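You operate a simulated robot arm through the tools that you are given. There is no shell and no other tool. Be economical: measure what you need, move in short steps, check, and stop when the job is done.

Carry out the task below with a simulated two-armed robot. There is one attempt and no reset: what you move stays moved.

JOB
Slide baffle one clear and rub the chalky mark off the tube sheet.
Fine: draw latch one, baffle to the 100 mm mark, latch shut; use the rubbing pad and put it back.

The check looks at the end state, three seconds after you hand in, the way a careful person would. Anything else that was tipped, shoved, dropped, spilled or broken makes it a failure. Flat cloth is picked up by pressing the open fingertips on it (5 to 10 N) and closing them slowly along it; thin cloth reads only 2 to 8 mm in the jaws.

ROBOT AND FRAMES
Two 7-joint arms with two-finger parallel grippers on one trunk, on a base that drives. Base frame: it is fixed to the floor where the robot stands at the start and does not move with it; the origin is under the middle of the robot, x ahead of it, y to its left, z up. Units: mm, rad, N and s.
The left shoulder is at the start at [50, 187, 1160], the right one opposite. With the tool pointing down near the work surface each hand reaches from about 100 to 640 mm from the robot's upright axis, wherever it stands, measured 20 degrees to its own side. Places, roughly: latch one [600, 0, 1100]; baffle one [600, 0, 1000]; chalky mark [600, 200, 1100]; baffle two [700, -300, 1000]; rubbing pad [750, -1000, 750]. Payload 3.43 kg a hand.
The tool frame of a hand sits at the grasp point between the pads (the TCP): z along the fingers, y along the line on which they close. The tips reach 30 mm beyond it. Largest opening 94 mm; finger width 28, thickness 10; the body of the gripper, 50 by 96 mm, starts 55 mm behind the TCP.
Orientation is that of the tool frame in the base frame, as [roll, pitch, yaw] about the fixed x, y, z axes, in that order (R = Rz(yaw) Ry(pitch) Rx(roll)). With the fingers straight down and closing along the base's y, the tool's x points along the base's -x, its y along +y and its z along -z.

CONTROLS
- The arms move only by the tool move_arm. It takes "left_commands", "right_commands" or both (then of equal length, played together; a hand with none holds still); each is a list of rows, each a list of 7 numbers: the shift along the tool's x, y, z in cm, then the turn, a rotation vector about the tool's x, y, z in rad, then the finger opening in cm, from 0 to 9.4. In form: [[x, y, z, rx, ry, rz, fingers], ...]. A call has 1 to 10 rows; each row is the pose to reach, as a shift and turn from the pose commanded when the call began, along the tool's axes at that moment. Rows are played at 5 a second. More than 50 mm and 0.15 rad between two rows, or a gripper value outside its range, and nothing of the call is played. A pose out of reach is approached as far as the arm can. The call stops where the force on the tool passes 50 N (or 10 N more than at its start, if that is more) or the arm is blocked; 0.2 s more then pass. Each finger travels about 153 mm/s and halts on what it meets, pressing with about 31 N; the grip force reading is that of the motor and also rises with nothing between the fingers. The clock runs only during rows and for 0.2 s after the last one: add rows that repeat a pose to give the fingers time. It gives the time, the measured TCP pose, the force on the tool (base axes), the opening and the grip force at its end, in the units of the frame above (readings bear some noise).
- Cameras (640 x 400 px; columns grow to the right, rows downward): "scene" is now at [151.9, 7.9, 1349.2]; the picture's right is [0.09, -1.00, 0.00], its down [-0.29, -0.03, -0.96] and it looks along [0.95, 0.09, -0.29] (base axes); focal length 214 px, centre (320, 200). "left" rides on the left gripper at [76, -14, -103] in its tool frame; the picture's right is [0.18, 0.98, 0.00], its down [-0.75, 0.14, -0.64] and it looks along [-0.63, 0.12, 0.77] (tool axes); focal length 243 px, centre (320, 200). "right" rides on the right gripper at [76, 14, -102] in its tool frame; the picture's right is [-0.18, 0.98, 0.00], its down [-0.75, -0.14, -0.64] and it looks along [-0.63, -0.12, 0.77] (tool axes); focal length 243 px, centre (320, 200). There is no depth. A picture from a camera that has moved, and an enlarged one, comes with that camera's place and axes in the base frame and with its lens.
- grab_frame(camera): a new picture of that camera. No time passes.
- raise_lower(by): slides the trunk up (or, below 0, down) by that many mm; the arms and the scene camera ride with it, the base frame stays. It gives what a move gives, with no picture.
- roll_base(legs): drives the robot by 1 to 6 legs, each [ahead, left, turn to the left] in mm, mm and rad, along the robot's own axes; the way and the turn of a leg run together, so that a leg with both is an arc; at most 1500 mm and 3.142 rad a leg. The arms and the cameras ride along, it lands a little off, and it stops where it bumps. It gives what a move gives.
- pan_tilt(pan, tilt): turns the head with the scene camera to pan (to the left, within 1.396 rad either way) and tilt (down, from -0.506 to 1.204), counted from straight ahead of the robot. It gives what a move gives.
- inspect(camera, box): a new picture of the part [left, top, right, bottom] of that camera's present view, enlarged. No time passes.
- close_job(): hands the job in; it is judged then, once.

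Work in short steps. Places have to be worked out from the pictures, the camera data and where the tool is seen: move nearer, look again, correct. Check each grasp and each placing, and mend what went wrong. You have 120 turns and 100 pictures in all, those below and enlarged ones among them. Open the grippers and draw the arms clear of the work before you hand the job in, unless the task says otherwise; then end with one line.

The tools are called after "Call:" as a command line: name --argument value ..., lists and objects as JSON in quotes. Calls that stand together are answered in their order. move_arm: Moves the arms, as the interface text tells. Its arguments: {"type":"object","properties":{"left_commands":{"type":"array"},"right_commands":{"type":"array"}},"required":[]} The other tools are called the same way: raise_lower (by) slides the trunk up or down; roll_base (legs) drives the base; pan_tilt (pan, tilt) turns the head that bears the scene camera; grab_frame (camera) takes a picture; inspect (camera, box) takes an enlarged picture of a part of a camera's view; close_job () hands the job in.

At the start:

```text
time_s: 0.0
left_eef_pos: [454.8, 264.0, 1000.8]
left_tcp_rot: [3.14, 0.002, -3.139]
left_ft_force: [0.0, 0.0, -0.1]
left_grip_width: 94.0
left_grasp_force: 0.2
right_eef_pos: [326.0, -100.2, 1322.9]
right_tcp_rot: [-3.142, 0.001, -3.141]
right_ft_force: [0.5, 0.1, 0.5]
right_grip_width: 93.6
right_grasp_force: 0.1
trunk travel left (down, up): [-375.0, 57.0]
robot x, y, heading: [0.2, 0.8, -0.001]
head pan, tilt: [0.091, 0.298]
```

scene: 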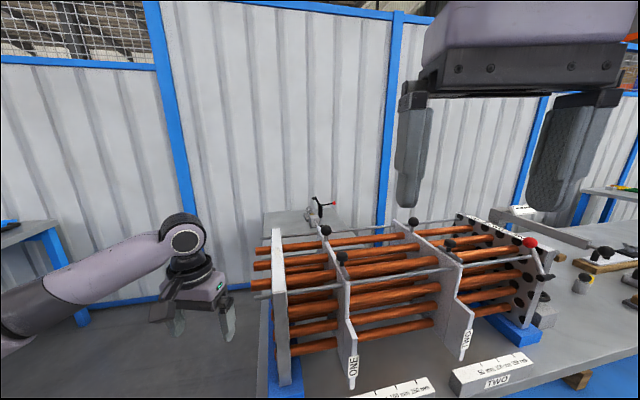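
right: 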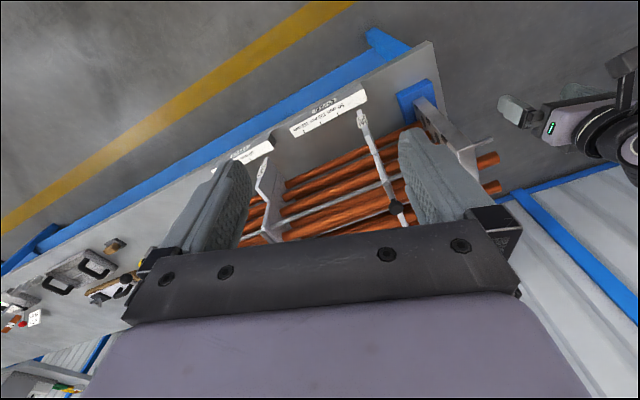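
left: 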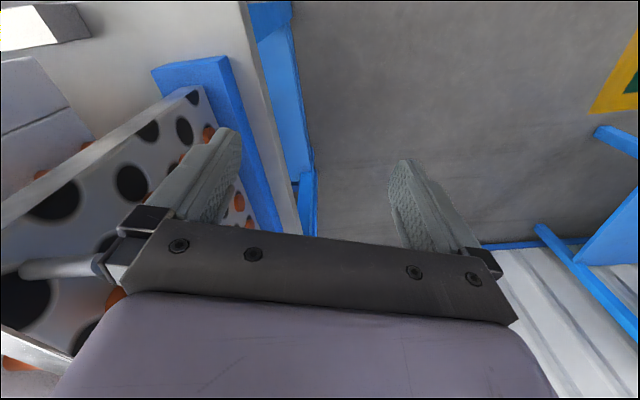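

The scene shows a tube bundle with two baffles along y. I look closer at it.

Call:
inspect --camera "scene" --box '[240, 190, 400, 290]'

Call:
inspect --camera "scene" --box '[240, 280, 440, 400]'

Call:
inspect --camera "scene" --box '[400, 200, 640, 350]'

```text
4.00 times, centred on (320, 240) of scene
camera zoom: at [151.9, 7.9, 1349.2], right [0.09, -1.0, 0.0], down [-0.29, -0.03, -0.96], along [0.95, 0.09, -0.29], focal length 858 px, centre (320, 40)
```

zoom: 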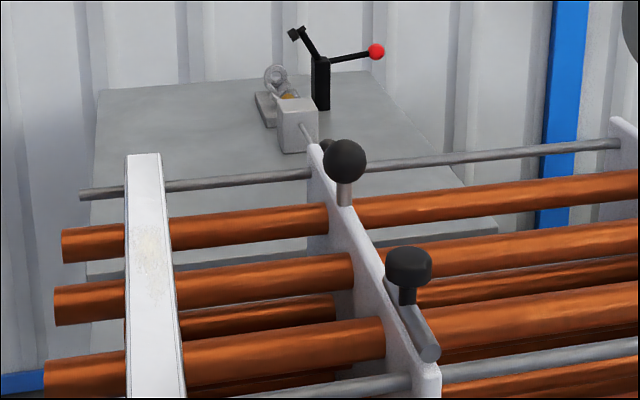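

```text
3.20 times, centred on (340, 340) of scene
camera zoom: at [151.9, 7.9, 1349.2], right [0.09, -1.0, 0.0], down [-0.29, -0.03, -0.96], along [0.95, 0.09, -0.29], focal length 686 px, centre (256, -248)
```

zoom: 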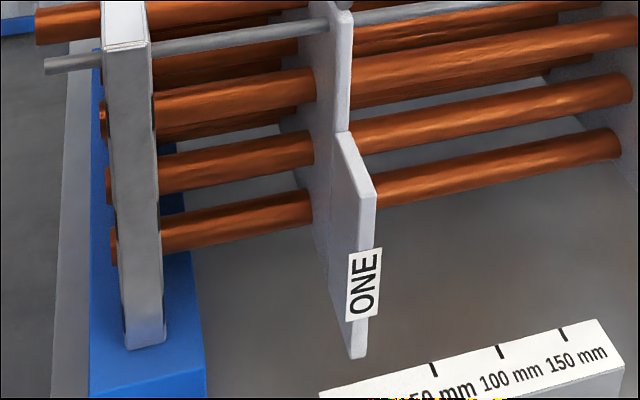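

```text
2.67 times, centred on (520, 275) of scene
camera zoom: at [151.9, 7.9, 1349.2], right [0.09, -1.0, 0.0], down [-0.29, -0.03, -0.96], along [0.95, 0.09, -0.29], focal length 572 px, centre (-213, 0)
```

zoom: 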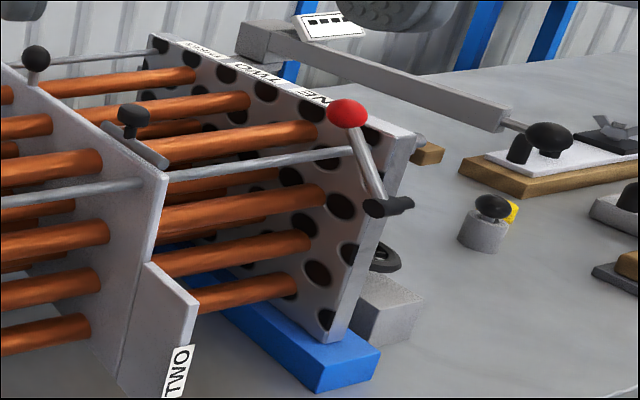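

I need better looks at the latch hardware and the labels; I zoom via the right wrist camera and turn the head.

Call:
inspect --camera "right" --box '[220, 40, 460, 240]'

Call:
pan_tilt --pan -0.5 --tilt 0.6

Call:
grab_frame --camera "scene"

```text
2.00 times, centred on (340, 140) of right
camera zoom: at [249.6, -85.5, 1425.0], right [0.18, 0.98, 0.0], down [0.75, -0.14, 0.64], along [0.63, -0.12, -0.77], focal length 485 px, centre (280, 320)
```

zoom: 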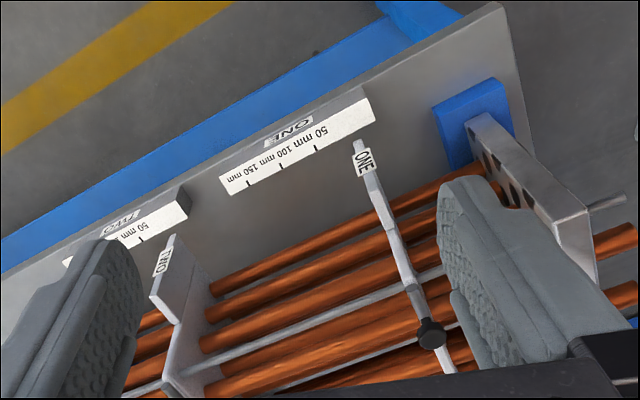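

```text
time_s: 1.0
left_eef_pos: [454.7, 265.1, 999.5]
left_tcp_rot: [-3.14, 0.001, -3.14]
left_ft_force: [-0.3, 0.3, 0.4]
left_grip_width: 94.2
left_grasp_force: 0.0
right_eef_pos: [326.5, -99.4, 1322.3]
right_tcp_rot: [3.141, 0.001, -3.141]
right_ft_force: [-1.7, 0.0, -0.2]
right_grip_width: 93.7
right_grasp_force: 0.2
trunk travel left (down, up): [-375.0, 57.0]
robot x, y, heading: [0.5, -0.1, -0.002]
head pan, tilt: [-0.499, 0.6]
```

```text
92 pictures are left
camera scene: at [136.5, -42.8, 1321.7], right [-0.48, -0.88, 0.0], down [-0.5, 0.27, -0.83], along [0.72, -0.39, -0.56], focal length 214 px, centre (320, 200)
```

scene: 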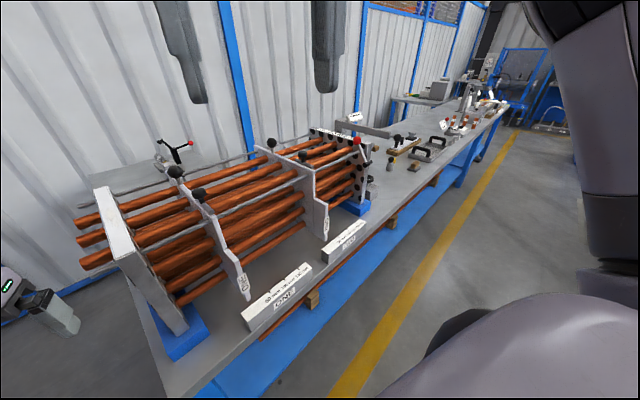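

Call:
inspect --camera "scene" --box '[140, 120, 300, 220]'

Call:
inspect --camera "scene" --box '[300, 100, 460, 220]'

Call:
inspect --camera "scene" --box '[220, 200, 380, 340]'

Call:
inspect --camera "scene" --box '[400, 60, 560, 180]'

```text
4.00 times, centred on (220, 170) of scene
camera zoom: at [136.5, -42.8, 1321.7], right [-0.48, -0.88, 0.0], down [-0.5, 0.27, -0.83], along [0.72, -0.39, -0.56], focal length 858 px, centre (720, 320)
```

zoom: 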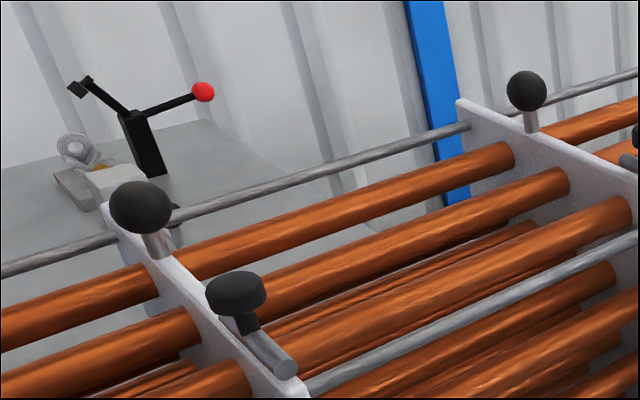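

```text
3.33 times, centred on (380, 160) of scene
camera zoom: at [136.5, -42.8, 1321.7], right [-0.48, -0.88, 0.0], down [-0.5, 0.27, -0.83], along [0.72, -0.39, -0.56], focal length 715 px, centre (120, 333)
```

zoom: 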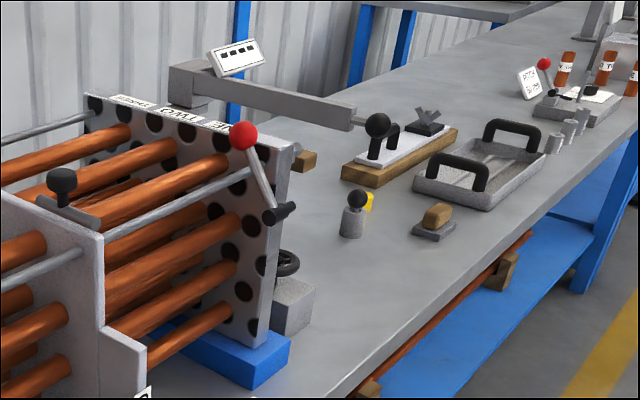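

```text
2.86 times, centred on (300, 270) of scene
camera zoom: at [136.5, -42.8, 1321.7], right [-0.48, -0.88, 0.0], down [-0.5, 0.27, -0.83], along [0.72, -0.39, -0.56], focal length 613 px, centre (377, 0)
```

zoom: 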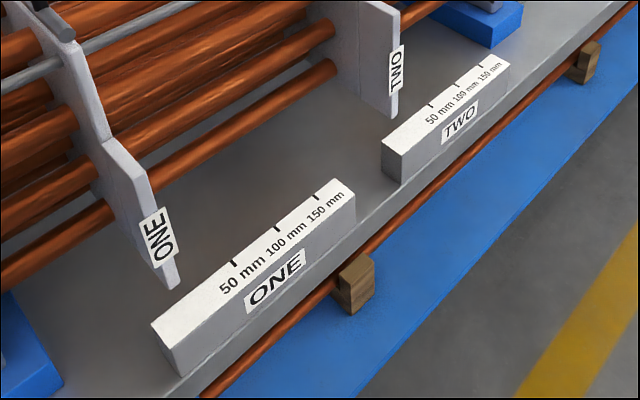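

```text
3.33 times, centred on (480, 120) of scene
camera zoom: at [136.5, -42.8, 1321.7], right [-0.48, -0.88, 0.0], down [-0.5, 0.27, -0.83], along [0.72, -0.39, -0.56], focal length 715 px, centre (-213, 467)
```

zoom: 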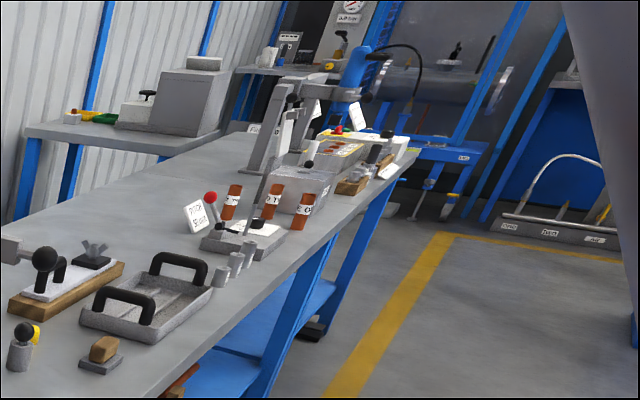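

Zoom seems sharp, so I zoom in harder on the latch hardware and the tube sheets.

Call:
inspect --camera "scene" --box '[160, 155, 224, 200]'

Call:
inspect --camera "scene" --box '[300, 120, 380, 170]'

Call:
inspect --camera "scene" --box '[80, 180, 208, 270]'

Call:
inspect --camera "scene" --box '[385, 130, 465, 180]'

```text
8.89 times, centred on (192, 178) of scene
camera zoom: at [136.5, -42.8, 1321.7], right [-0.48, -0.88, 0.0], down [-0.5, 0.27, -0.83], along [0.72, -0.39, -0.56], focal length 1906 px, centre (1458, 400)
```

zoom: 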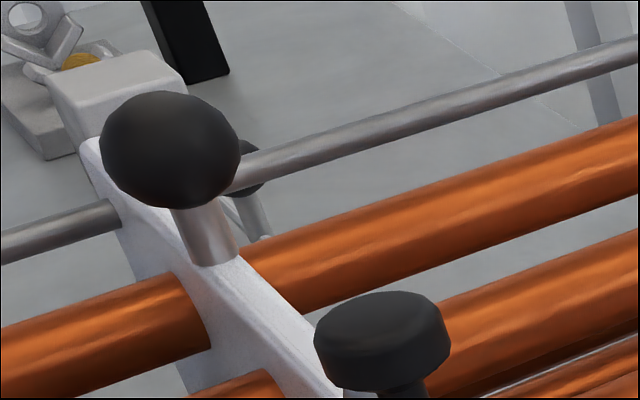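

```text
8.00 times, centred on (340, 145) of scene
camera zoom: at [136.5, -42.8, 1321.7], right [-0.48, -0.88, 0.0], down [-0.5, 0.27, -0.83], along [0.72, -0.39, -0.56], focal length 1716 px, centre (160, 640)
```

zoom: 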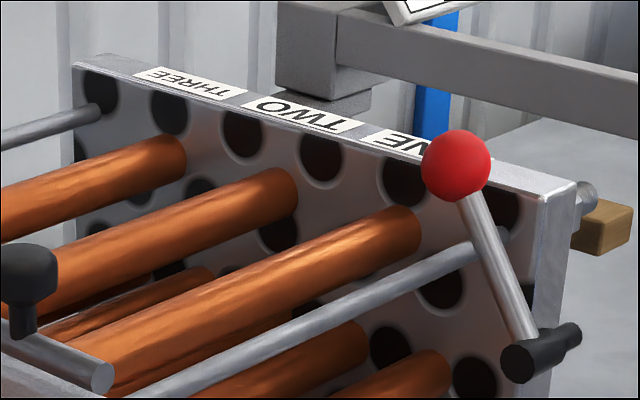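

```text
4.44 times, centred on (144, 225) of scene
camera zoom: at [136.5, -42.8, 1321.7], right [-0.48, -0.88, 0.0], down [-0.5, 0.27, -0.83], along [0.72, -0.39, -0.56], focal length 953 px, centre (1102, 89)
```

zoom: 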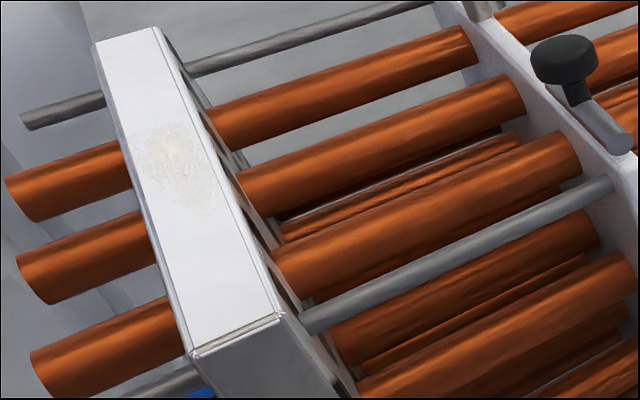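

```text
8.00 times, centred on (425, 155) of scene
camera zoom: at [136.5, -42.8, 1321.7], right [-0.48, -0.88, 0.0], down [-0.5, 0.27, -0.83], along [0.72, -0.39, -0.56], focal length 1716 px, centre (-520, 560)
```

zoom: 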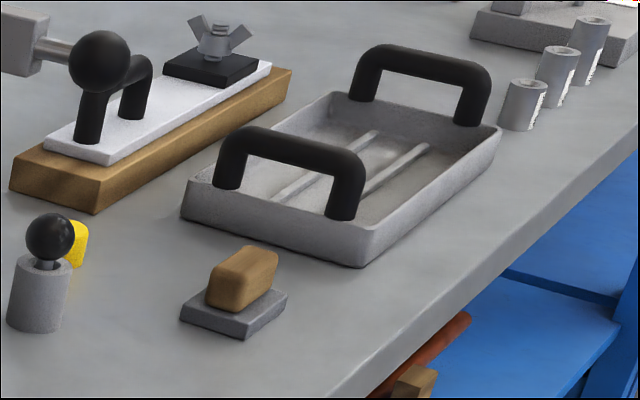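

The mark lies on the top edge of the left tube sheet. Now a tight look at the mushroom knob latch from two sides.

Call:
inspect --camera "scene" --box '[180, 180, 228, 210]'

Call:
inspect --camera "right" --box '[350, 120, 430, 230]'

Call:
inspect --camera "scene" --box '[265, 135, 345, 185]'

```text
13.33 times, centred on (204, 195) of scene
camera zoom: at [136.5, -42.8, 1321.7], right [-0.48, -0.88, 0.0], down [-0.5, 0.27, -0.83], along [0.72, -0.39, -0.56], focal length 2860 px, centre (1867, 267)
```

zoom: 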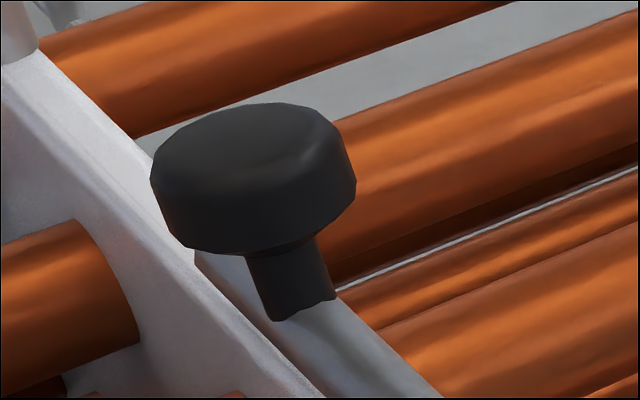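

```text
3.64 times, centred on (390, 175) of right
camera zoom: at [249.6, -85.5, 1425.0], right [0.18, 0.98, 0.0], down [0.75, -0.14, 0.64], along [0.63, -0.12, -0.77], focal length 882 px, centre (66, 291)
```

zoom: 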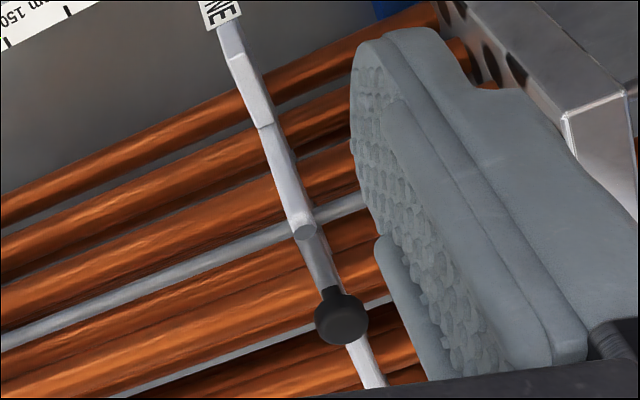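

```text
8.00 times, centred on (305, 160) of scene
camera zoom: at [136.5, -42.8, 1321.7], right [-0.48, -0.88, 0.0], down [-0.5, 0.27, -0.83], along [0.72, -0.39, -0.56], focal length 1716 px, centre (440, 520)
```

zoom: 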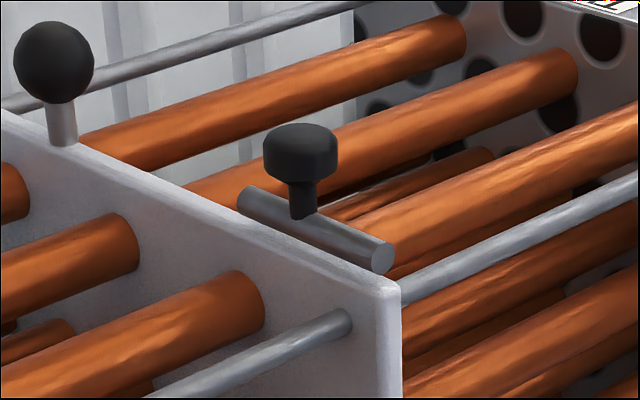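

Geometry so far: the bundle is yawed ~18°, ball knob of baffle one ≈(686,42,1100), mushroom knob of its latch ≈(566,-2,1095), sheet top z≈1068, mark ≈(611,158). I raise the left hand clear, then drive a little nearer.

Call:
move_arm --left_commands '[[0, 0, -5, 0, 0, 0, 9.4], [0, 0, -10, 0, 0, 0, 9.4], [0, 0, -15, 0, 0, 0, 9.4], [0, 0, -20, 0, 0, 0, 9.4], [0, 0, -23, 0, 0, 0, 9.4]]'

Call:
roll_base --legs '[[80, 0, 0]]'

Call:
pan_tilt --pan -0.1 --tilt 0.55

Call:
grab_frame --camera "scene"

Call:
grab_frame --camera "right"

```text
time_s: 2.2
left_eef_pos: [456.0, 267.3, 1230.2]
left_tcp_rot: [-3.141, 0.0, -3.141]
left_ft_force: [-0.8, -0.6, 0.3]
left_grip_width: 94.1
left_grasp_force: 0.1
right_eef_pos: [325.7, -99.8, 1322.3]
right_tcp_rot: [3.141, 0.001, -3.142]
right_ft_force: [-0.3, 0.2, -0.1]
right_grip_width: 93.8
right_grasp_force: 0.0
trunk travel left (down, up): [-375.0, 57.0]
robot x, y, heading: [0.1, -0.8, 0.003]
head pan, tilt: [-0.499, 0.6]
```

```text
time_s: 3.2
left_eef_pos: [536.0, 267.2, 1229.1]
left_tcp_rot: [3.141, -0.001, -3.139]
left_ft_force: [1.2, 0.1, -0.1]
left_grip_width: 94.0
left_grasp_force: 0.1
right_eef_pos: [406.6, -98.7, 1321.8]
right_tcp_rot: [-3.142, 0.0, -3.14]
right_ft_force: [0.1, 0.6, 0.5]
right_grip_width: 93.9
right_grasp_force: 0.1
trunk travel left (down, up): [-375.0, 57.0]
robot x, y, heading: [81.9, 1.4, 0.001]
head pan, tilt: [-0.499, 0.6]
```

```text
time_s: 4.1
left_eef_pos: [535.0, 267.7, 1230.0]
left_tcp_rot: [-3.141, 0.0, -3.136]
left_ft_force: [0.4, -0.7, -0.2]
left_grip_width: 94.1
left_grasp_force: 0.0
right_eef_pos: [405.9, -98.6, 1322.4]
right_tcp_rot: [-3.141, 0.0, -3.14]
right_ft_force: [-0.5, 0.3, -0.3]
right_grip_width: 94.2
right_grasp_force: 0.1
trunk travel left (down, up): [-375.0, 57.0]
robot x, y, heading: [76.7, -1.3, 0.003]
head pan, tilt: [-0.099, 0.55]
```

```text
80 pictures are left
camera scene: at [227.6, -9.3, 1326.1], right [-0.1, -1.0, 0.0], down [-0.52, 0.05, -0.85], along [0.85, -0.08, -0.52], focal length 214 px, centre (320, 200)
```

scene: 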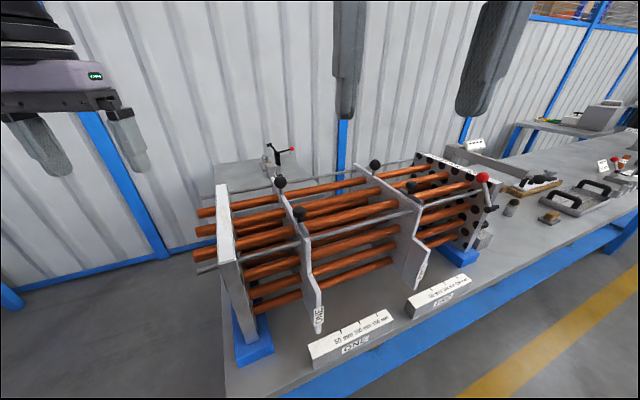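

```text
79 pictures are left
camera right: at [329.0, -85.0, 1425.0], right [0.18, 0.98, 0.0], down [0.75, -0.14, 0.64], along [0.63, -0.12, -0.77], focal length 243 px, centre (320, 200)
```

right: 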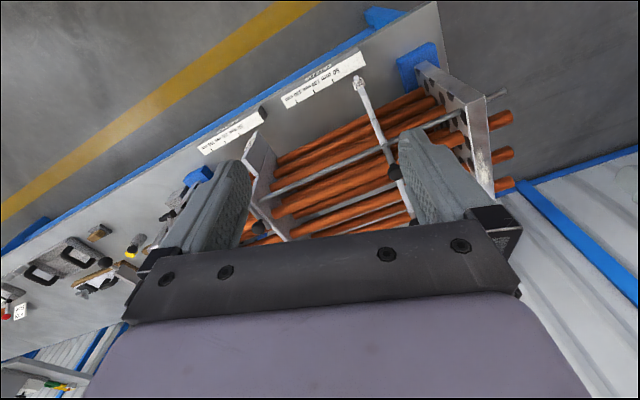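

Better-resolved views for triangulating knobs and marker.

Call:
inspect --camera "scene" --box '[256, 165, 336, 245]'

Call:
inspect --camera "right" --box '[340, 70, 440, 220]'

Call:
inspect --camera "scene" --box '[290, 290, 410, 370]'

```text
5.00 times, centred on (296, 205) of scene
camera zoom: at [227.6, -9.3, 1326.1], right [-0.1, -1.0, 0.0], down [-0.52, 0.05, -0.85], along [0.85, -0.08, -0.52], focal length 1072 px, centre (440, 175)
```

zoom: 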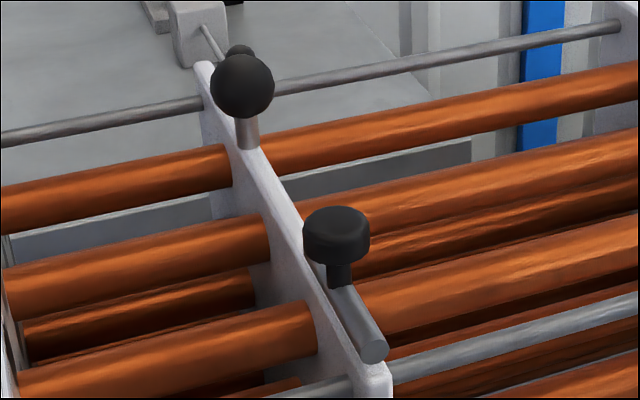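

```text
2.67 times, centred on (390, 145) of right
camera zoom: at [329.0, -85.0, 1425.0], right [0.18, 0.98, 0.0], down [0.75, -0.14, 0.64], along [0.63, -0.12, -0.77], focal length 647 px, centre (133, 347)
```

zoom: 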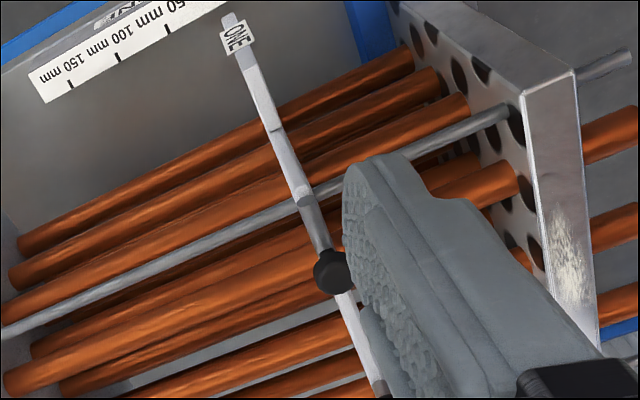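

```text
5.00 times, centred on (350, 330) of scene
camera zoom: at [227.6, -9.3, 1326.1], right [-0.1, -1.0, 0.0], down [-0.52, 0.05, -0.85], along [0.85, -0.08, -0.52], focal length 1072 px, centre (170, -450)
```

zoom: 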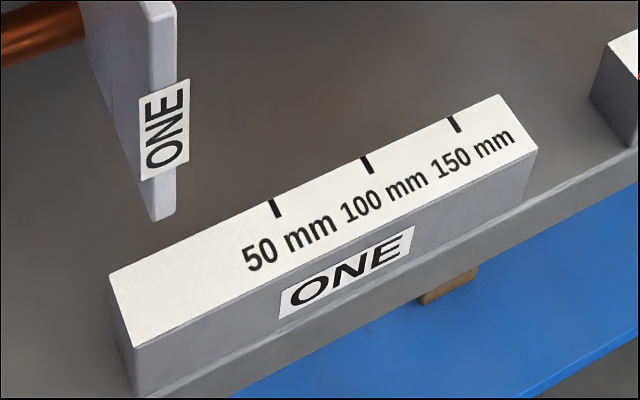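

Estimates agree: mushroom ≈(567,-3,1093), ball ≈(686,41,1100). I bring the right hand above the mushroom, turned 18° so that it closes along the tube direction.

Call:
move_arm --right_commands '[[-2.3, 1.4, 2.0, 0, 0, -0.045, 9.4], [-4.6, 2.8, 4.0, 0, 0, -0.09, 9.4], [-6.9, 4.1, 6.0, 0, 0, -0.135, 9.4], [-9.2, 5.5, 8.0, 0, 0, -0.18, 9.4], [-11.5, 6.9, 10.0, 0, 0, -0.225, 7], [-13.8, 8.3, 12.0, 0, 0, -0.27, 6], [-16.1, 9.6, 13.5, 0, 0, -0.313, 6], [-16.1, 9.6, 13.5, 0, 0, -0.313, 6]]'

Call:
grab_frame --camera "right"

Call:
inspect --camera "scene" --box '[240, 120, 368, 230]'

```text
time_s: 5.9
left_eef_pos: [535.8, 267.7, 1230.2]
left_tcp_rot: [3.141, -0.001, -3.138]
left_ft_force: [0.0, -0.1, 0.1]
left_grip_width: 94.1
left_grasp_force: 0.0
right_eef_pos: [567.4, -1.8, 1188.1]
right_tcp_rot: [3.14, 0.0, -2.827]
right_ft_force: [0.7, 0.1, 0.7]
right_grip_width: 60.1
right_grasp_force: 0.0
trunk travel left (down, up): [-375.0, 57.0]
robot x, y, heading: [77.1, 2.2, 0.002]
head pan, tilt: [-0.099, 0.55]
```

```text
75 pictures are left
camera right: at [490.8, -12.2, 1289.9], right [-0.13, 0.99, 0.0], down [0.76, 0.1, 0.64], along [0.64, 0.08, -0.77], focal length 243 px, centre (320, 200)
```

right: 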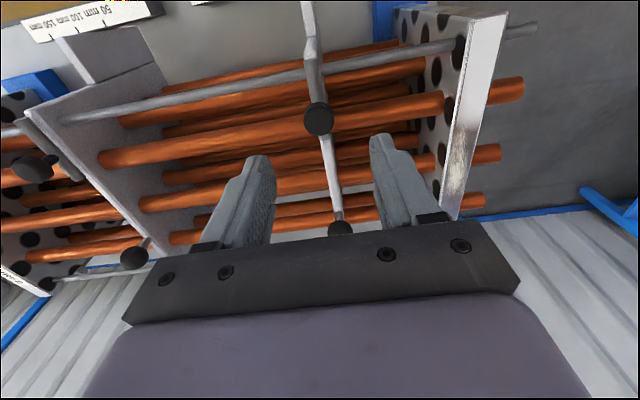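

```text
3.64 times, centred on (304, 175) of scene
camera zoom: at [227.3, -9.5, 1326.2], right [-0.1, -1.0, 0.0], down [-0.52, 0.05, -0.85], along [0.85, -0.08, -0.52], focal length 780 px, centre (378, 291)
```

zoom: 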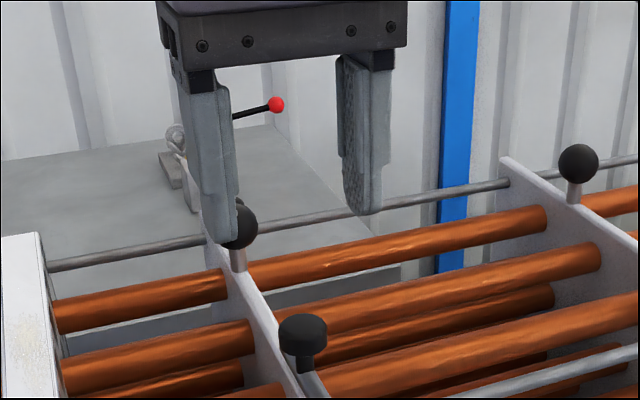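

The wrist view gives the mushroom at ≈(568,-4), matching. I descend to about z=1110.

Call:
move_arm --right_commands '[[0, -0.2, 3, 0, 0, 0, 6], [0, -0.2, 6, 0, 0, 0, 6], [0, -0.2, 7.7, 0, 0, 0, 6], [0, -0.2, 7.7, 0, 0, 0, 6]]'

Call:
inspect --camera "scene" --box '[256, 150, 352, 230]'

Call:
grab_frame --camera "right"

```text
time_s: 6.9
left_eef_pos: [534.5, 268.3, 1228.9]
left_tcp_rot: [-3.141, -0.001, -3.138]
left_ft_force: [0.9, 0.5, -0.3]
left_grip_width: 94.0
left_grasp_force: 0.1
right_eef_pos: [568.2, -4.0, 1110.3]
right_tcp_rot: [3.141, 0.001, -2.827]
right_ft_force: [0.0, -0.2, -0.2]
right_grip_width: 60.4
right_grasp_force: 0.0
trunk travel left (down, up): [-375.0, 57.0]
robot x, y, heading: [76.1, 0.2, -0.001]
head pan, tilt: [-0.099, 0.55]
```

```text
5.00 times, centred on (304, 190) of scene
camera zoom: at [227.4, -9.2, 1326.2], right [-0.1, -1.0, 0.0], down [-0.52, 0.05, -0.85], along [0.85, -0.08, -0.52], focal length 1072 px, centre (400, 250)
```

zoom: 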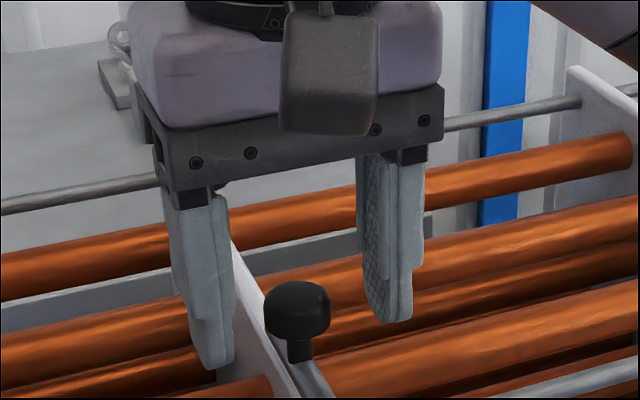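

```text
72 pictures are left
camera right: at [490.3, -14.6, 1212.9], right [-0.13, 0.99, 0.0], down [0.76, 0.1, 0.64], along [0.64, 0.08, -0.77], focal length 243 px, centre (320, 200)
```

right: 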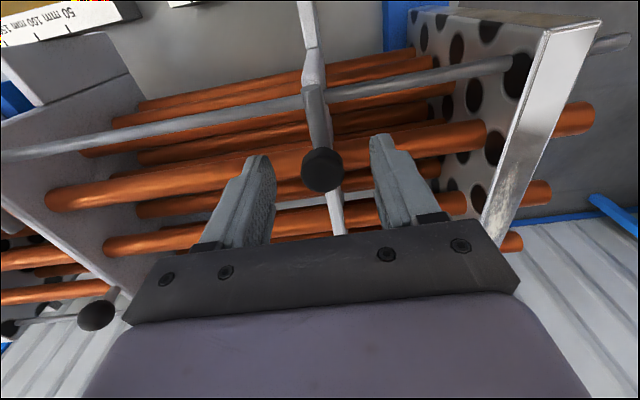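

Knob is between the fingers. I close on it.

Call:
move_arm --right_commands '[[0, 0, 0, 0, 0, 0, 4], [0, 0, 0, 0, 0, 0, 3], [0, 0, 0, 0, 0, 0, 2], [0, 0, 0, 0, 0, 0, 1.5], [0, 0, 0, 0, 0, 0, 1.5]]'

Call:
inspect --camera "scene" --box '[256, 150, 352, 230]'

```text
time_s: 8.1
left_eef_pos: [534.3, 268.4, 1229.2]
left_tcp_rot: [-3.14, 0.0, -3.14]
left_ft_force: [0.2, 0.2, -1.1]
left_grip_width: 94.0
left_grasp_force: 0.0
right_eef_pos: [567.1, -3.5, 1109.6]
right_tcp_rot: [3.141, -0.001, -2.827]
right_ft_force: [-1.6, 1.3, -3.5]
right_grip_width: 24.8
right_grasp_force: 45.1
trunk travel left (down, up): [-375.0, 57.0]
robot x, y, heading: [78.7, -0.9, 0.002]
head pan, tilt: [-0.099, 0.55]
```

```text
5.00 times, centred on (304, 190) of scene
camera zoom: at [227.4, -8.5, 1326.1], right [-0.1, -1.0, 0.0], down [-0.52, 0.05, -0.85], along [0.85, -0.08, -0.52], focal length 1072 px, centre (400, 250)
```

zoom: 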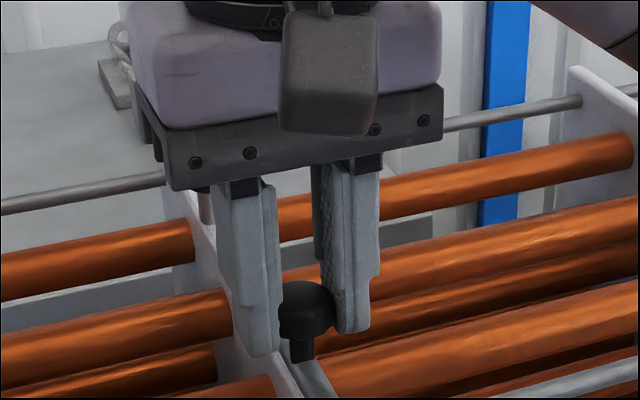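

Gripped (24.8 mm). I test: pull 8 mm toward the robot along the tube, watching force.

Call:
move_arm --right_commands '[[0.4, 0, 0, 0, 0, 0, 1.5], [0.8, 0, 0, 0, 0, 0, 1.5], [0.8, 0, 0, 0, 0, 0, 1.5]]'

```text
time_s: 8.9
left_eef_pos: [536.5, 269.7, 1228.6]
left_tcp_rot: [-3.14, -0.003, -3.139]
left_ft_force: [0.7, 0.2, -0.2]
left_grip_width: 94.0
left_grasp_force: 0.1
right_eef_pos: [563.4, -6.6, 1109.5]
right_tcp_rot: [3.139, 0.006, -2.829]
right_ft_force: [26.1, 13.1, 6.8]
right_grip_width: 24.9
right_grasp_force: 45.2
trunk travel left (down, up): [-375.0, 57.0]
robot x, y, heading: [82.3, 2.0, -0.001]
head pan, tilt: [-0.099, 0.55]
```

It resists (≈29 N at ~4 mm). I return and test pulling up.

Call:
move_arm --right_commands '[[-0.8, 0, 0, 0, 0, 0, 1.5], [-0.8, 0, -0.4, 0, 0, 0, 1.5], [-0.8, 0, -0.8, 0, 0, 0, 1.5], [-0.8, 0, -0.8, 0, 0, 0, 1.5]]'

Call:
inspect --camera "scene" --box '[256, 150, 352, 230]'

```text
time_s: 9.9
left_eef_pos: [535.8, 267.5, 1228.7]
left_tcp_rot: [3.141, -0.002, -3.138]
left_ft_force: [0.4, -0.1, 0.9]
left_grip_width: 94.1
left_grasp_force: 0.0
right_eef_pos: [567.5, -3.5, 1114.7]
right_tcp_rot: [-3.141, -0.01, -2.826]
right_ft_force: [-1.4, 1.5, -28.3]
right_grip_width: 25.0
right_grasp_force: 45.5
trunk travel left (down, up): [-375.0, 57.0]
robot x, y, heading: [81.5, -0.9, 0.002]
head pan, tilt: [-0.099, 0.55]
```

```text
5.00 times, centred on (304, 190) of scene
camera zoom: at [229.8, -9.0, 1325.6], right [-0.1, -1.0, 0.0], down [-0.52, 0.05, -0.85], along [0.85, -0.08, -0.52], focal length 1072 px, centre (400, 250)
```

zoom: 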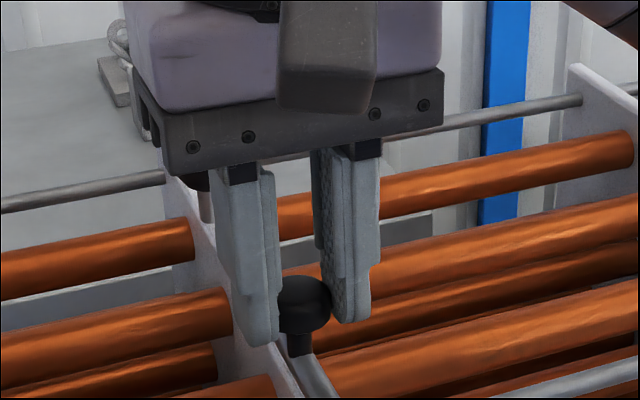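

Also resists. I lower back and test pushing away (+a).

Call:
move_arm --right_commands '[[0, 0, 0.8, 0, 0, 0, 1.5], [-0.4, 0, 0.8, 0, 0, 0, 1.5], [-0.8, 0, 0.8, 0, 0, 0, 1.5], [-0.8, 0, 0.8, 0, 0, 0, 1.5]]'

```text
time_s: 10.9
left_eef_pos: [532.7, 267.5, 1230.8]
left_tcp_rot: [3.141, 0.001, -3.137]
left_ft_force: [0.0, -0.4, 0.1]
left_grip_width: 94.0
left_grasp_force: 0.0
right_eef_pos: [574.1, -2.1, 1115.1]
right_tcp_rot: [-3.141, 0.009, -2.828]
right_ft_force: [1.7, -2.1, 28.7]
right_grip_width: 24.8
right_grasp_force: 45.1
trunk travel left (down, up): [-375.0, 57.0]
robot x, y, heading: [75.3, 1.0, 0.002]
head pan, tilt: [-0.099, 0.55]
```

Odd: it slid 7 mm freely in +a but z is now held 5 mm higher. Look.

Call:
inspect --camera "scene" --box '[256, 150, 352, 230]'

Call:
inspect --camera "right" --box '[220, 40, 420, 240]'

```text
5.00 times, centred on (304, 190) of scene
camera zoom: at [225.3, -9.5, 1326.8], right [-0.1, -1.0, 0.0], down [-0.52, 0.05, -0.85], along [0.85, -0.08, -0.52], focal length 1072 px, centre (400, 250)
```

zoom: 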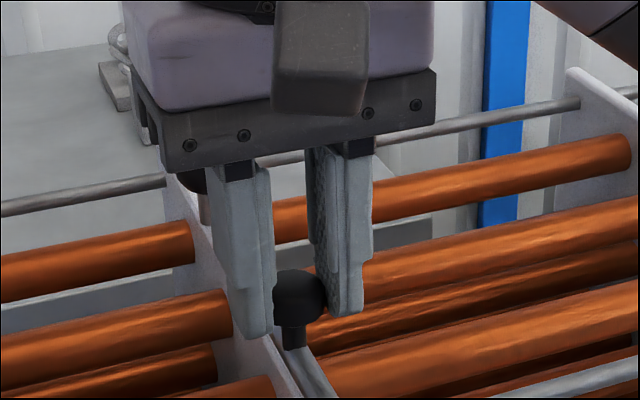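

```text
2.00 times, centred on (320, 140) of right
camera zoom: at [495.2, -12.9, 1216.8], right [-0.13, 0.99, 0.0], down [0.76, 0.1, 0.65], along [0.64, 0.09, -0.76], focal length 485 px, centre (320, 320)
```

zoom: 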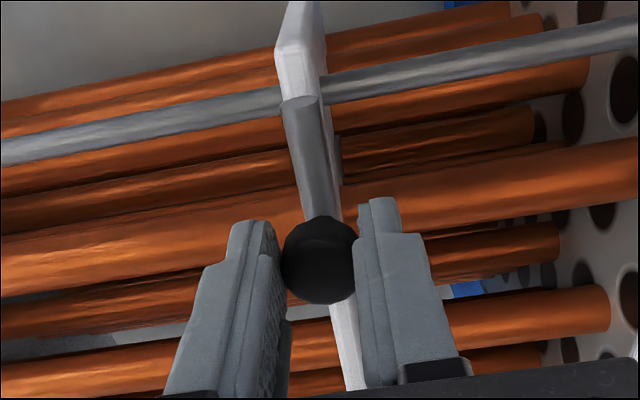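

The knob now rides 5 mm higher and slid 7 mm along +a — like a bolt lifted from a notch. I relieve z and continue along +a.

Call:
move_arm --right_commands '[[0, 0, -0.5, 0, 0, 0, 1.5], [-0.4, 0, -0.5, 0, 0, 0, 1.5], [-0.8, 0, -0.5, 0, 0, 0, 1.5], [-1.2, 0, -0.5, 0, 0, 0, 1.5], [-1.2, 0, -0.5, 0, 0, 0, 1.5]]'

Call:
inspect --camera "scene" --box '[256, 150, 352, 230]'

```text
time_s: 12.1
left_eef_pos: [535.1, 267.7, 1228.2]
left_tcp_rot: [3.141, -0.001, -3.138]
left_ft_force: [0.5, -0.7, 0.2]
left_grip_width: 94.0
left_grasp_force: 0.0
right_eef_pos: [587.1, 2.5, 1114.4]
right_tcp_rot: [-3.141, -0.003, -2.828]
right_ft_force: [-1.1, 2.5, -6.8]
right_grip_width: 24.9
right_grasp_force: 45.1
trunk travel left (down, up): [-375.0, 57.0]
robot x, y, heading: [82.8, 1.0, 0.0]
head pan, tilt: [-0.099, 0.55]
```

```text
5.00 times, centred on (304, 190) of scene
camera zoom: at [227.9, -9.3, 1325.9], right [-0.1, -1.0, 0.0], down [-0.52, 0.05, -0.85], along [0.85, -0.08, -0.52], focal length 1072 px, centre (400, 250)
```

zoom: 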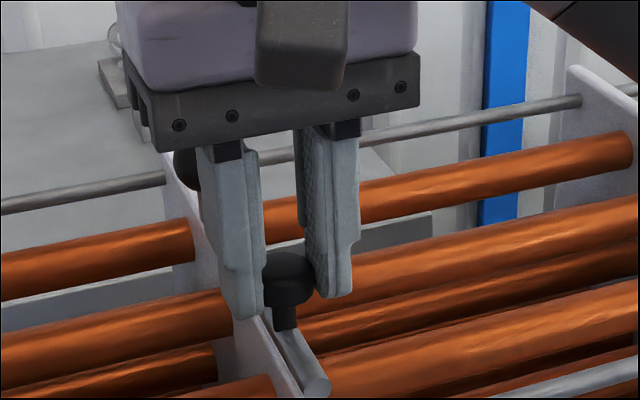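

The whole bolt travels along +a with the knob (20 mm so far, free). Continue until a stop.

Call:
move_arm --right_commands '[[-0.4, 0, 0, 0, 0, 0, 1.5], [-0.8, 0, 0, 0, 0, 0, 1.5], [-1.2, 0, 0, 0, 0, 0, 1.5], [-1.6, 0, 0, 0, 0, 0, 1.5], [-1.6, 0, 0, 0, 0, 0, 1.5]]'

Call:
inspect --camera "scene" --box '[256, 150, 352, 230]'

```text
time_s: 13.3
left_eef_pos: [532.6, 266.8, 1231.1]
left_tcp_rot: [-3.139, 0.0, -3.139]
left_ft_force: [-1.4, 0.8, 0.6]
left_grip_width: 93.8
left_grasp_force: 0.1
right_eef_pos: [597.7, 5.4, 1115.8]
right_tcp_rot: [-3.14, -0.006, -2.826]
right_ft_force: [-25.1, -9.3, -11.3]
right_grip_width: 24.7
right_grasp_force: 44.8
trunk travel left (down, up): [-375.0, 57.0]
robot x, y, heading: [75.9, -0.9, 0.003]
head pan, tilt: [-0.099, 0.55]
```

```text
5.00 times, centred on (304, 190) of scene
camera zoom: at [225.0, -10.5, 1326.5], right [-0.1, -1.0, 0.0], down [-0.52, 0.05, -0.85], along [0.85, -0.08, -0.52], focal length 1072 px, centre (400, 250)
```

zoom: 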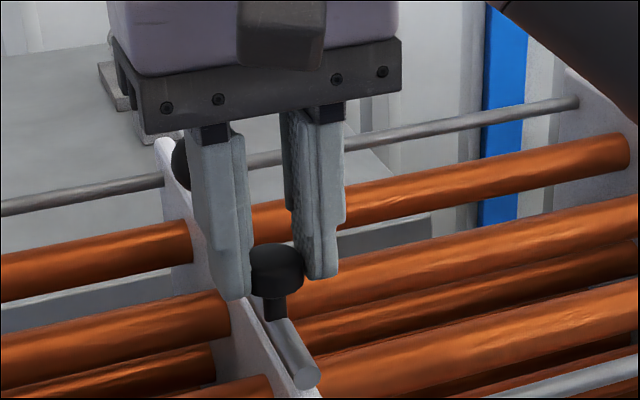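

The bolt hit its stop after ~30 mm: latch drawn. The tab stands at ≈0 mm on the rule (rule top z≈811, direction (0.306,-0.952)). The mushroom is mid-baffle, so I try sliding the baffle 20 mm by it.

Call:
move_arm --right_commands '[[0.5, 0, 0, 0, 0, 0, 1.5], [0.5, -0.5, 0, 0, 0, 0, 1.5], [0.5, -1, 0, 0, 0, 0, 1.5], [0.5, -1.5, 0, 0, 0, 0, 1.5], [0.5, -2, 0, 0, 0, 0, 1.5], [0.5, -2, 0, 0, 0, 0, 1.5]]'

Call:
grab_frame --camera "scene"

```text
time_s: 14.7
left_eef_pos: [534.7, 267.2, 1229.6]
left_tcp_rot: [3.141, -0.001, -3.138]
left_ft_force: [-0.3, -0.5, -0.6]
left_grip_width: 93.9
left_grasp_force: 0.1
right_eef_pos: [603.4, -14.4, 1115.6]
right_tcp_rot: [3.14, 0.003, -2.826]
right_ft_force: [-3.7, 0.4, -2.0]
right_grip_width: 24.6
right_grasp_force: 44.8
trunk travel left (down, up): [-375.0, 57.0]
robot x, y, heading: [81.0, 2.6, -0.001]
head pan, tilt: [-0.099, 0.55]
```

```text
65 pictures are left
camera scene: at [227.0, -9.4, 1326.3], right [-0.1, -1.0, 0.0], down [-0.52, 0.05, -0.85], along [0.85, -0.08, -0.52], focal length 214 px, centre (320, 200)
```

scene: 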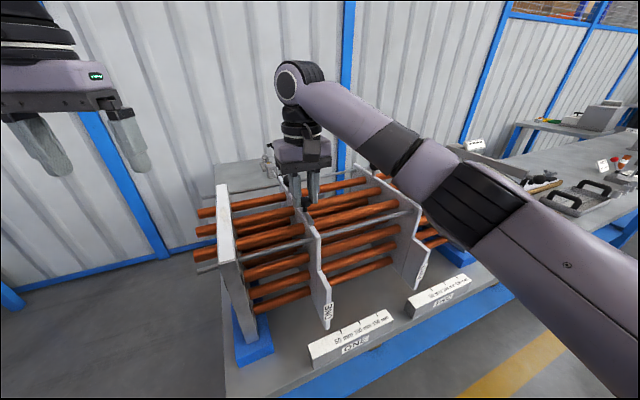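

It slides freely. Go another 78 mm, then measure.

Call:
move_arm --right_commands '[[0, -1, 0, 0, 0, 0, 1.5], [0, -2, 0, 0, 0, 0, 1.5], [0, -3, 0, 0, 0, 0, 1.5], [0, -4, 0, 0, 0, 0, 1.5], [0, -5, 0, 0, 0, 0, 1.5], [0, -6, 0, 0, 0, 0, 1.5], [0, -7, 0, 0, 0, 0, 1.5], [0, -7.8, 0, 0, 0, 0, 1.5], [0, -7.8, 0, 0, 0, 0, 1.5]]'

Call:
inspect --camera "scene" --box '[290, 280, 410, 360]'

Call:
grab_frame --camera "right"

```text
time_s: 16.7
left_eef_pos: [533.2, 268.4, 1228.9]
left_tcp_rot: [-3.141, 0.001, -3.138]
left_ft_force: [0.1, -0.1, 0.3]
left_grip_width: 94.1
left_grasp_force: 0.0
right_eef_pos: [626.3, -88.9, 1116.6]
right_tcp_rot: [3.141, 0.002, -2.827]
right_ft_force: [-0.5, -0.8, 11.6]
right_grip_width: 24.8
right_grasp_force: 45.0
trunk travel left (down, up): [-375.0, 57.0]
robot x, y, heading: [77.2, 1.4, -0.001]
head pan, tilt: [-0.099, 0.55]
```

```text
5.00 times, centred on (350, 320) of scene
camera zoom: at [226.6, -9.1, 1326.4], right [-0.1, -1.0, 0.0], down [-0.52, 0.05, -0.85], along [0.85, -0.08, -0.52], focal length 1072 px, centre (170, -400)
```

zoom: 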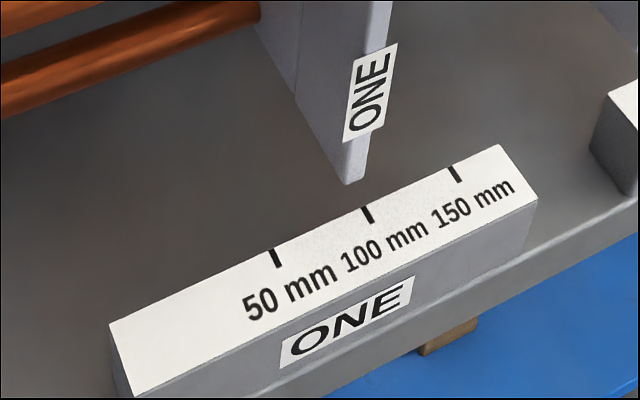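

```text
63 pictures are left
camera right: at [548.3, -98.4, 1219.0], right [-0.13, 0.99, 0.0], down [0.76, 0.1, 0.64], along [0.64, 0.08, -0.77], focal length 243 px, centre (320, 200)
```

right: 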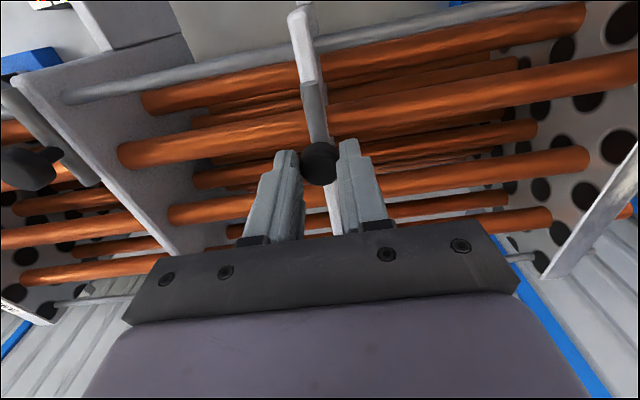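

Tab is near the 100 mark, but I need parallax to judge its height. I pan the head far right to shift the camera.

Call:
pan_tilt --pan -1.3 --tilt 0.7

Call:
grab_frame --camera "scene"

```text
time_s: 18.1
left_eef_pos: [534.0, 268.0, 1230.4]
left_tcp_rot: [3.141, 0.002, -3.137]
left_ft_force: [0.8, -0.6, -0.3]
left_grip_width: 94.2
left_grasp_force: 0.1
right_eef_pos: [625.7, -87.5, 1116.1]
right_tcp_rot: [-3.141, 0.003, -2.827]
right_ft_force: [0.3, -2.8, 13.0]
right_grip_width: 25.0
right_grasp_force: 45.2
trunk travel left (down, up): [-375.0, 57.0]
robot x, y, heading: [79.5, 1.9, 0.001]
head pan, tilt: [-1.3, 0.7]
```

```text
62 pictures are left
camera scene: at [159.9, -82.4, 1313.1], right [-0.96, -0.27, 0.0], down [-0.17, 0.62, -0.77], along [0.21, -0.74, -0.64], focal length 214 px, centre (320, 200)
```

scene: 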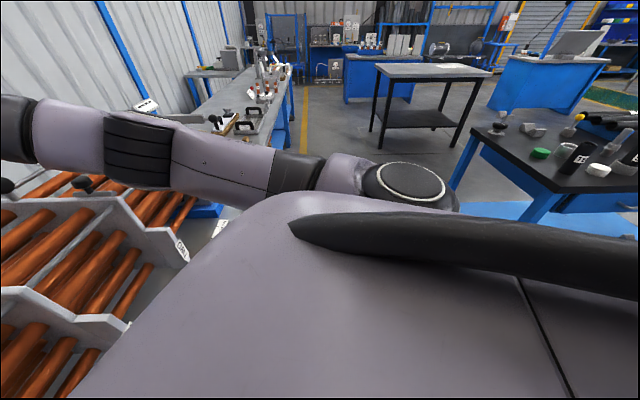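

The arm blocks that view; I try a moderate pan.

Call:
pan_tilt --pan -0.65 --tilt 0.8

Call:
grab_frame --camera "scene"

```text
time_s: 19.1
left_eef_pos: [535.4, 268.1, 1229.9]
left_tcp_rot: [3.142, 0.002, -3.139]
left_ft_force: [-0.5, 0.4, -0.4]
left_grip_width: 94.3
left_grasp_force: 0.0
right_eef_pos: [625.6, -87.6, 1115.5]
right_tcp_rot: [3.141, 0.002, -2.825]
right_ft_force: [0.3, -1.4, 13.1]
right_grip_width: 25.0
right_grasp_force: 45.0
trunk travel left (down, up): [-375.0, 57.0]
robot x, y, heading: [78.8, 1.3, 0.006]
head pan, tilt: [-0.649, 0.799]
```

```text
61 pictures are left
camera scene: at [201.2, -49.0, 1305.0], right [-0.6, -0.8, 0.0], down [-0.57, 0.43, -0.7], along [0.56, -0.42, -0.72], focal length 214 px, centre (320, 200)
```

scene: 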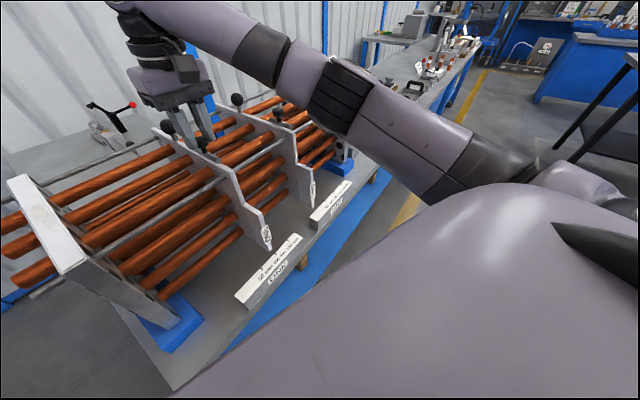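

Call:
inspect --camera "scene" --box '[225, 215, 321, 311]'

```text
4.17 times, centred on (273, 263) of scene
camera zoom: at [201.2, -49.0, 1305.0], right [-0.6, -0.8, 0.0], down [-0.57, 0.43, -0.7], along [0.56, -0.42, -0.72], focal length 894 px, centre (516, -62)
```

zoom: 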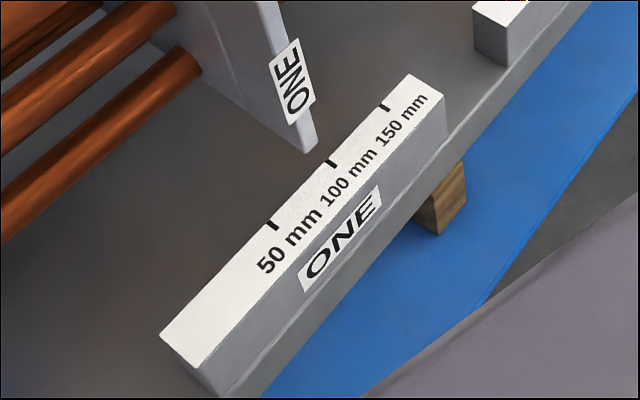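

Parallax is too poor for a firm reading. I release the knob, rise, and drive right 190 mm so the camera looks along the baffle plane onto the rule.

Call:
move_arm --right_commands '[[0, 0, 0, 0, 0, 0, 3], [0, 0, 0, 0, 0, 0, 5], [0, 0, 0, 0, 0, 0, 6], [0, 0, -5, 0, 0, 0, 6], [0, 0, -10, 0, 0, 0, 6], [0, 0, -14, 0, 0, 0, 6], [0, 0, -14, 0, 0, 0, 6]]'

Call:
roll_base --legs '[[0, -190, 0]]'

Call:
pan_tilt --pan 0.1 --tilt 0.7

Call:
grab_frame --camera "scene"

```text
time_s: 20.8
left_eef_pos: [534.9, 267.3, 1229.2]
left_tcp_rot: [3.141, 0.0, -3.137]
left_ft_force: [-0.2, 0.2, -0.1]
left_grip_width: 93.8
left_grasp_force: 0.0
right_eef_pos: [619.0, -85.9, 1248.4]
right_tcp_rot: [-3.14, 0.002, -2.827]
right_ft_force: [0.0, 0.6, 0.6]
right_grip_width: 60.1
right_grasp_force: 0.1
right hand out of reach, approached as far as the arm can: row 6, 7
trunk travel left (down, up): [-375.0, 57.0]
robot x, y, heading: [81.3, 2.3, 0.001]
head pan, tilt: [-0.649, 0.799]
```

```text
time_s: 22.3
left_eef_pos: [534.4, 80.3, 1230.0]
left_tcp_rot: [3.141, 0.0, -3.138]
left_ft_force: [0.1, -1.3, 0.6]
left_grip_width: 94.2
left_grasp_force: 0.0
right_eef_pos: [618.9, -274.9, 1247.3]
right_tcp_rot: [-3.141, 0.002, -2.827]
right_ft_force: [0.8, -0.7, 0.1]
right_grip_width: 59.9
right_grasp_force: 0.0
trunk travel left (down, up): [-375.0, 57.0]
robot x, y, heading: [77.4, -188.0, -0.001]
head pan, tilt: [-0.649, 0.799]
```

```text
time_s: 23.4
left_eef_pos: [535.5, 79.9, 1229.4]
left_tcp_rot: [-3.141, -0.001, -3.137]
left_ft_force: [-0.1, -0.3, -0.5]
left_grip_width: 93.8
left_grasp_force: 0.1
right_eef_pos: [620.0, -273.4, 1246.5]
right_tcp_rot: [-3.141, -0.001, -2.828]
right_ft_force: [-0.6, -1.0, 0.6]
right_grip_width: 59.9
right_grasp_force: 0.0
trunk travel left (down, up): [-375.0, 57.0]
robot x, y, heading: [77.3, -185.8, -0.001]
head pan, tilt: [0.099, 0.7]
```

```text
59 pictures are left
camera scene: at [223.0, -180.0, 1313.0], right [0.1, -0.99, 0.0], down [-0.64, -0.06, -0.76], along [0.76, 0.08, -0.64], focal length 214 px, centre (320, 200)
```

scene: 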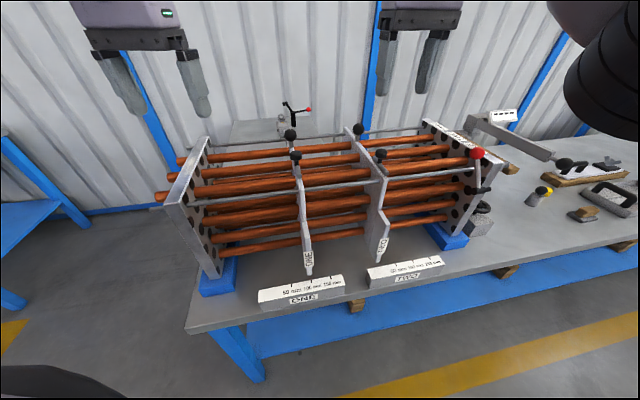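

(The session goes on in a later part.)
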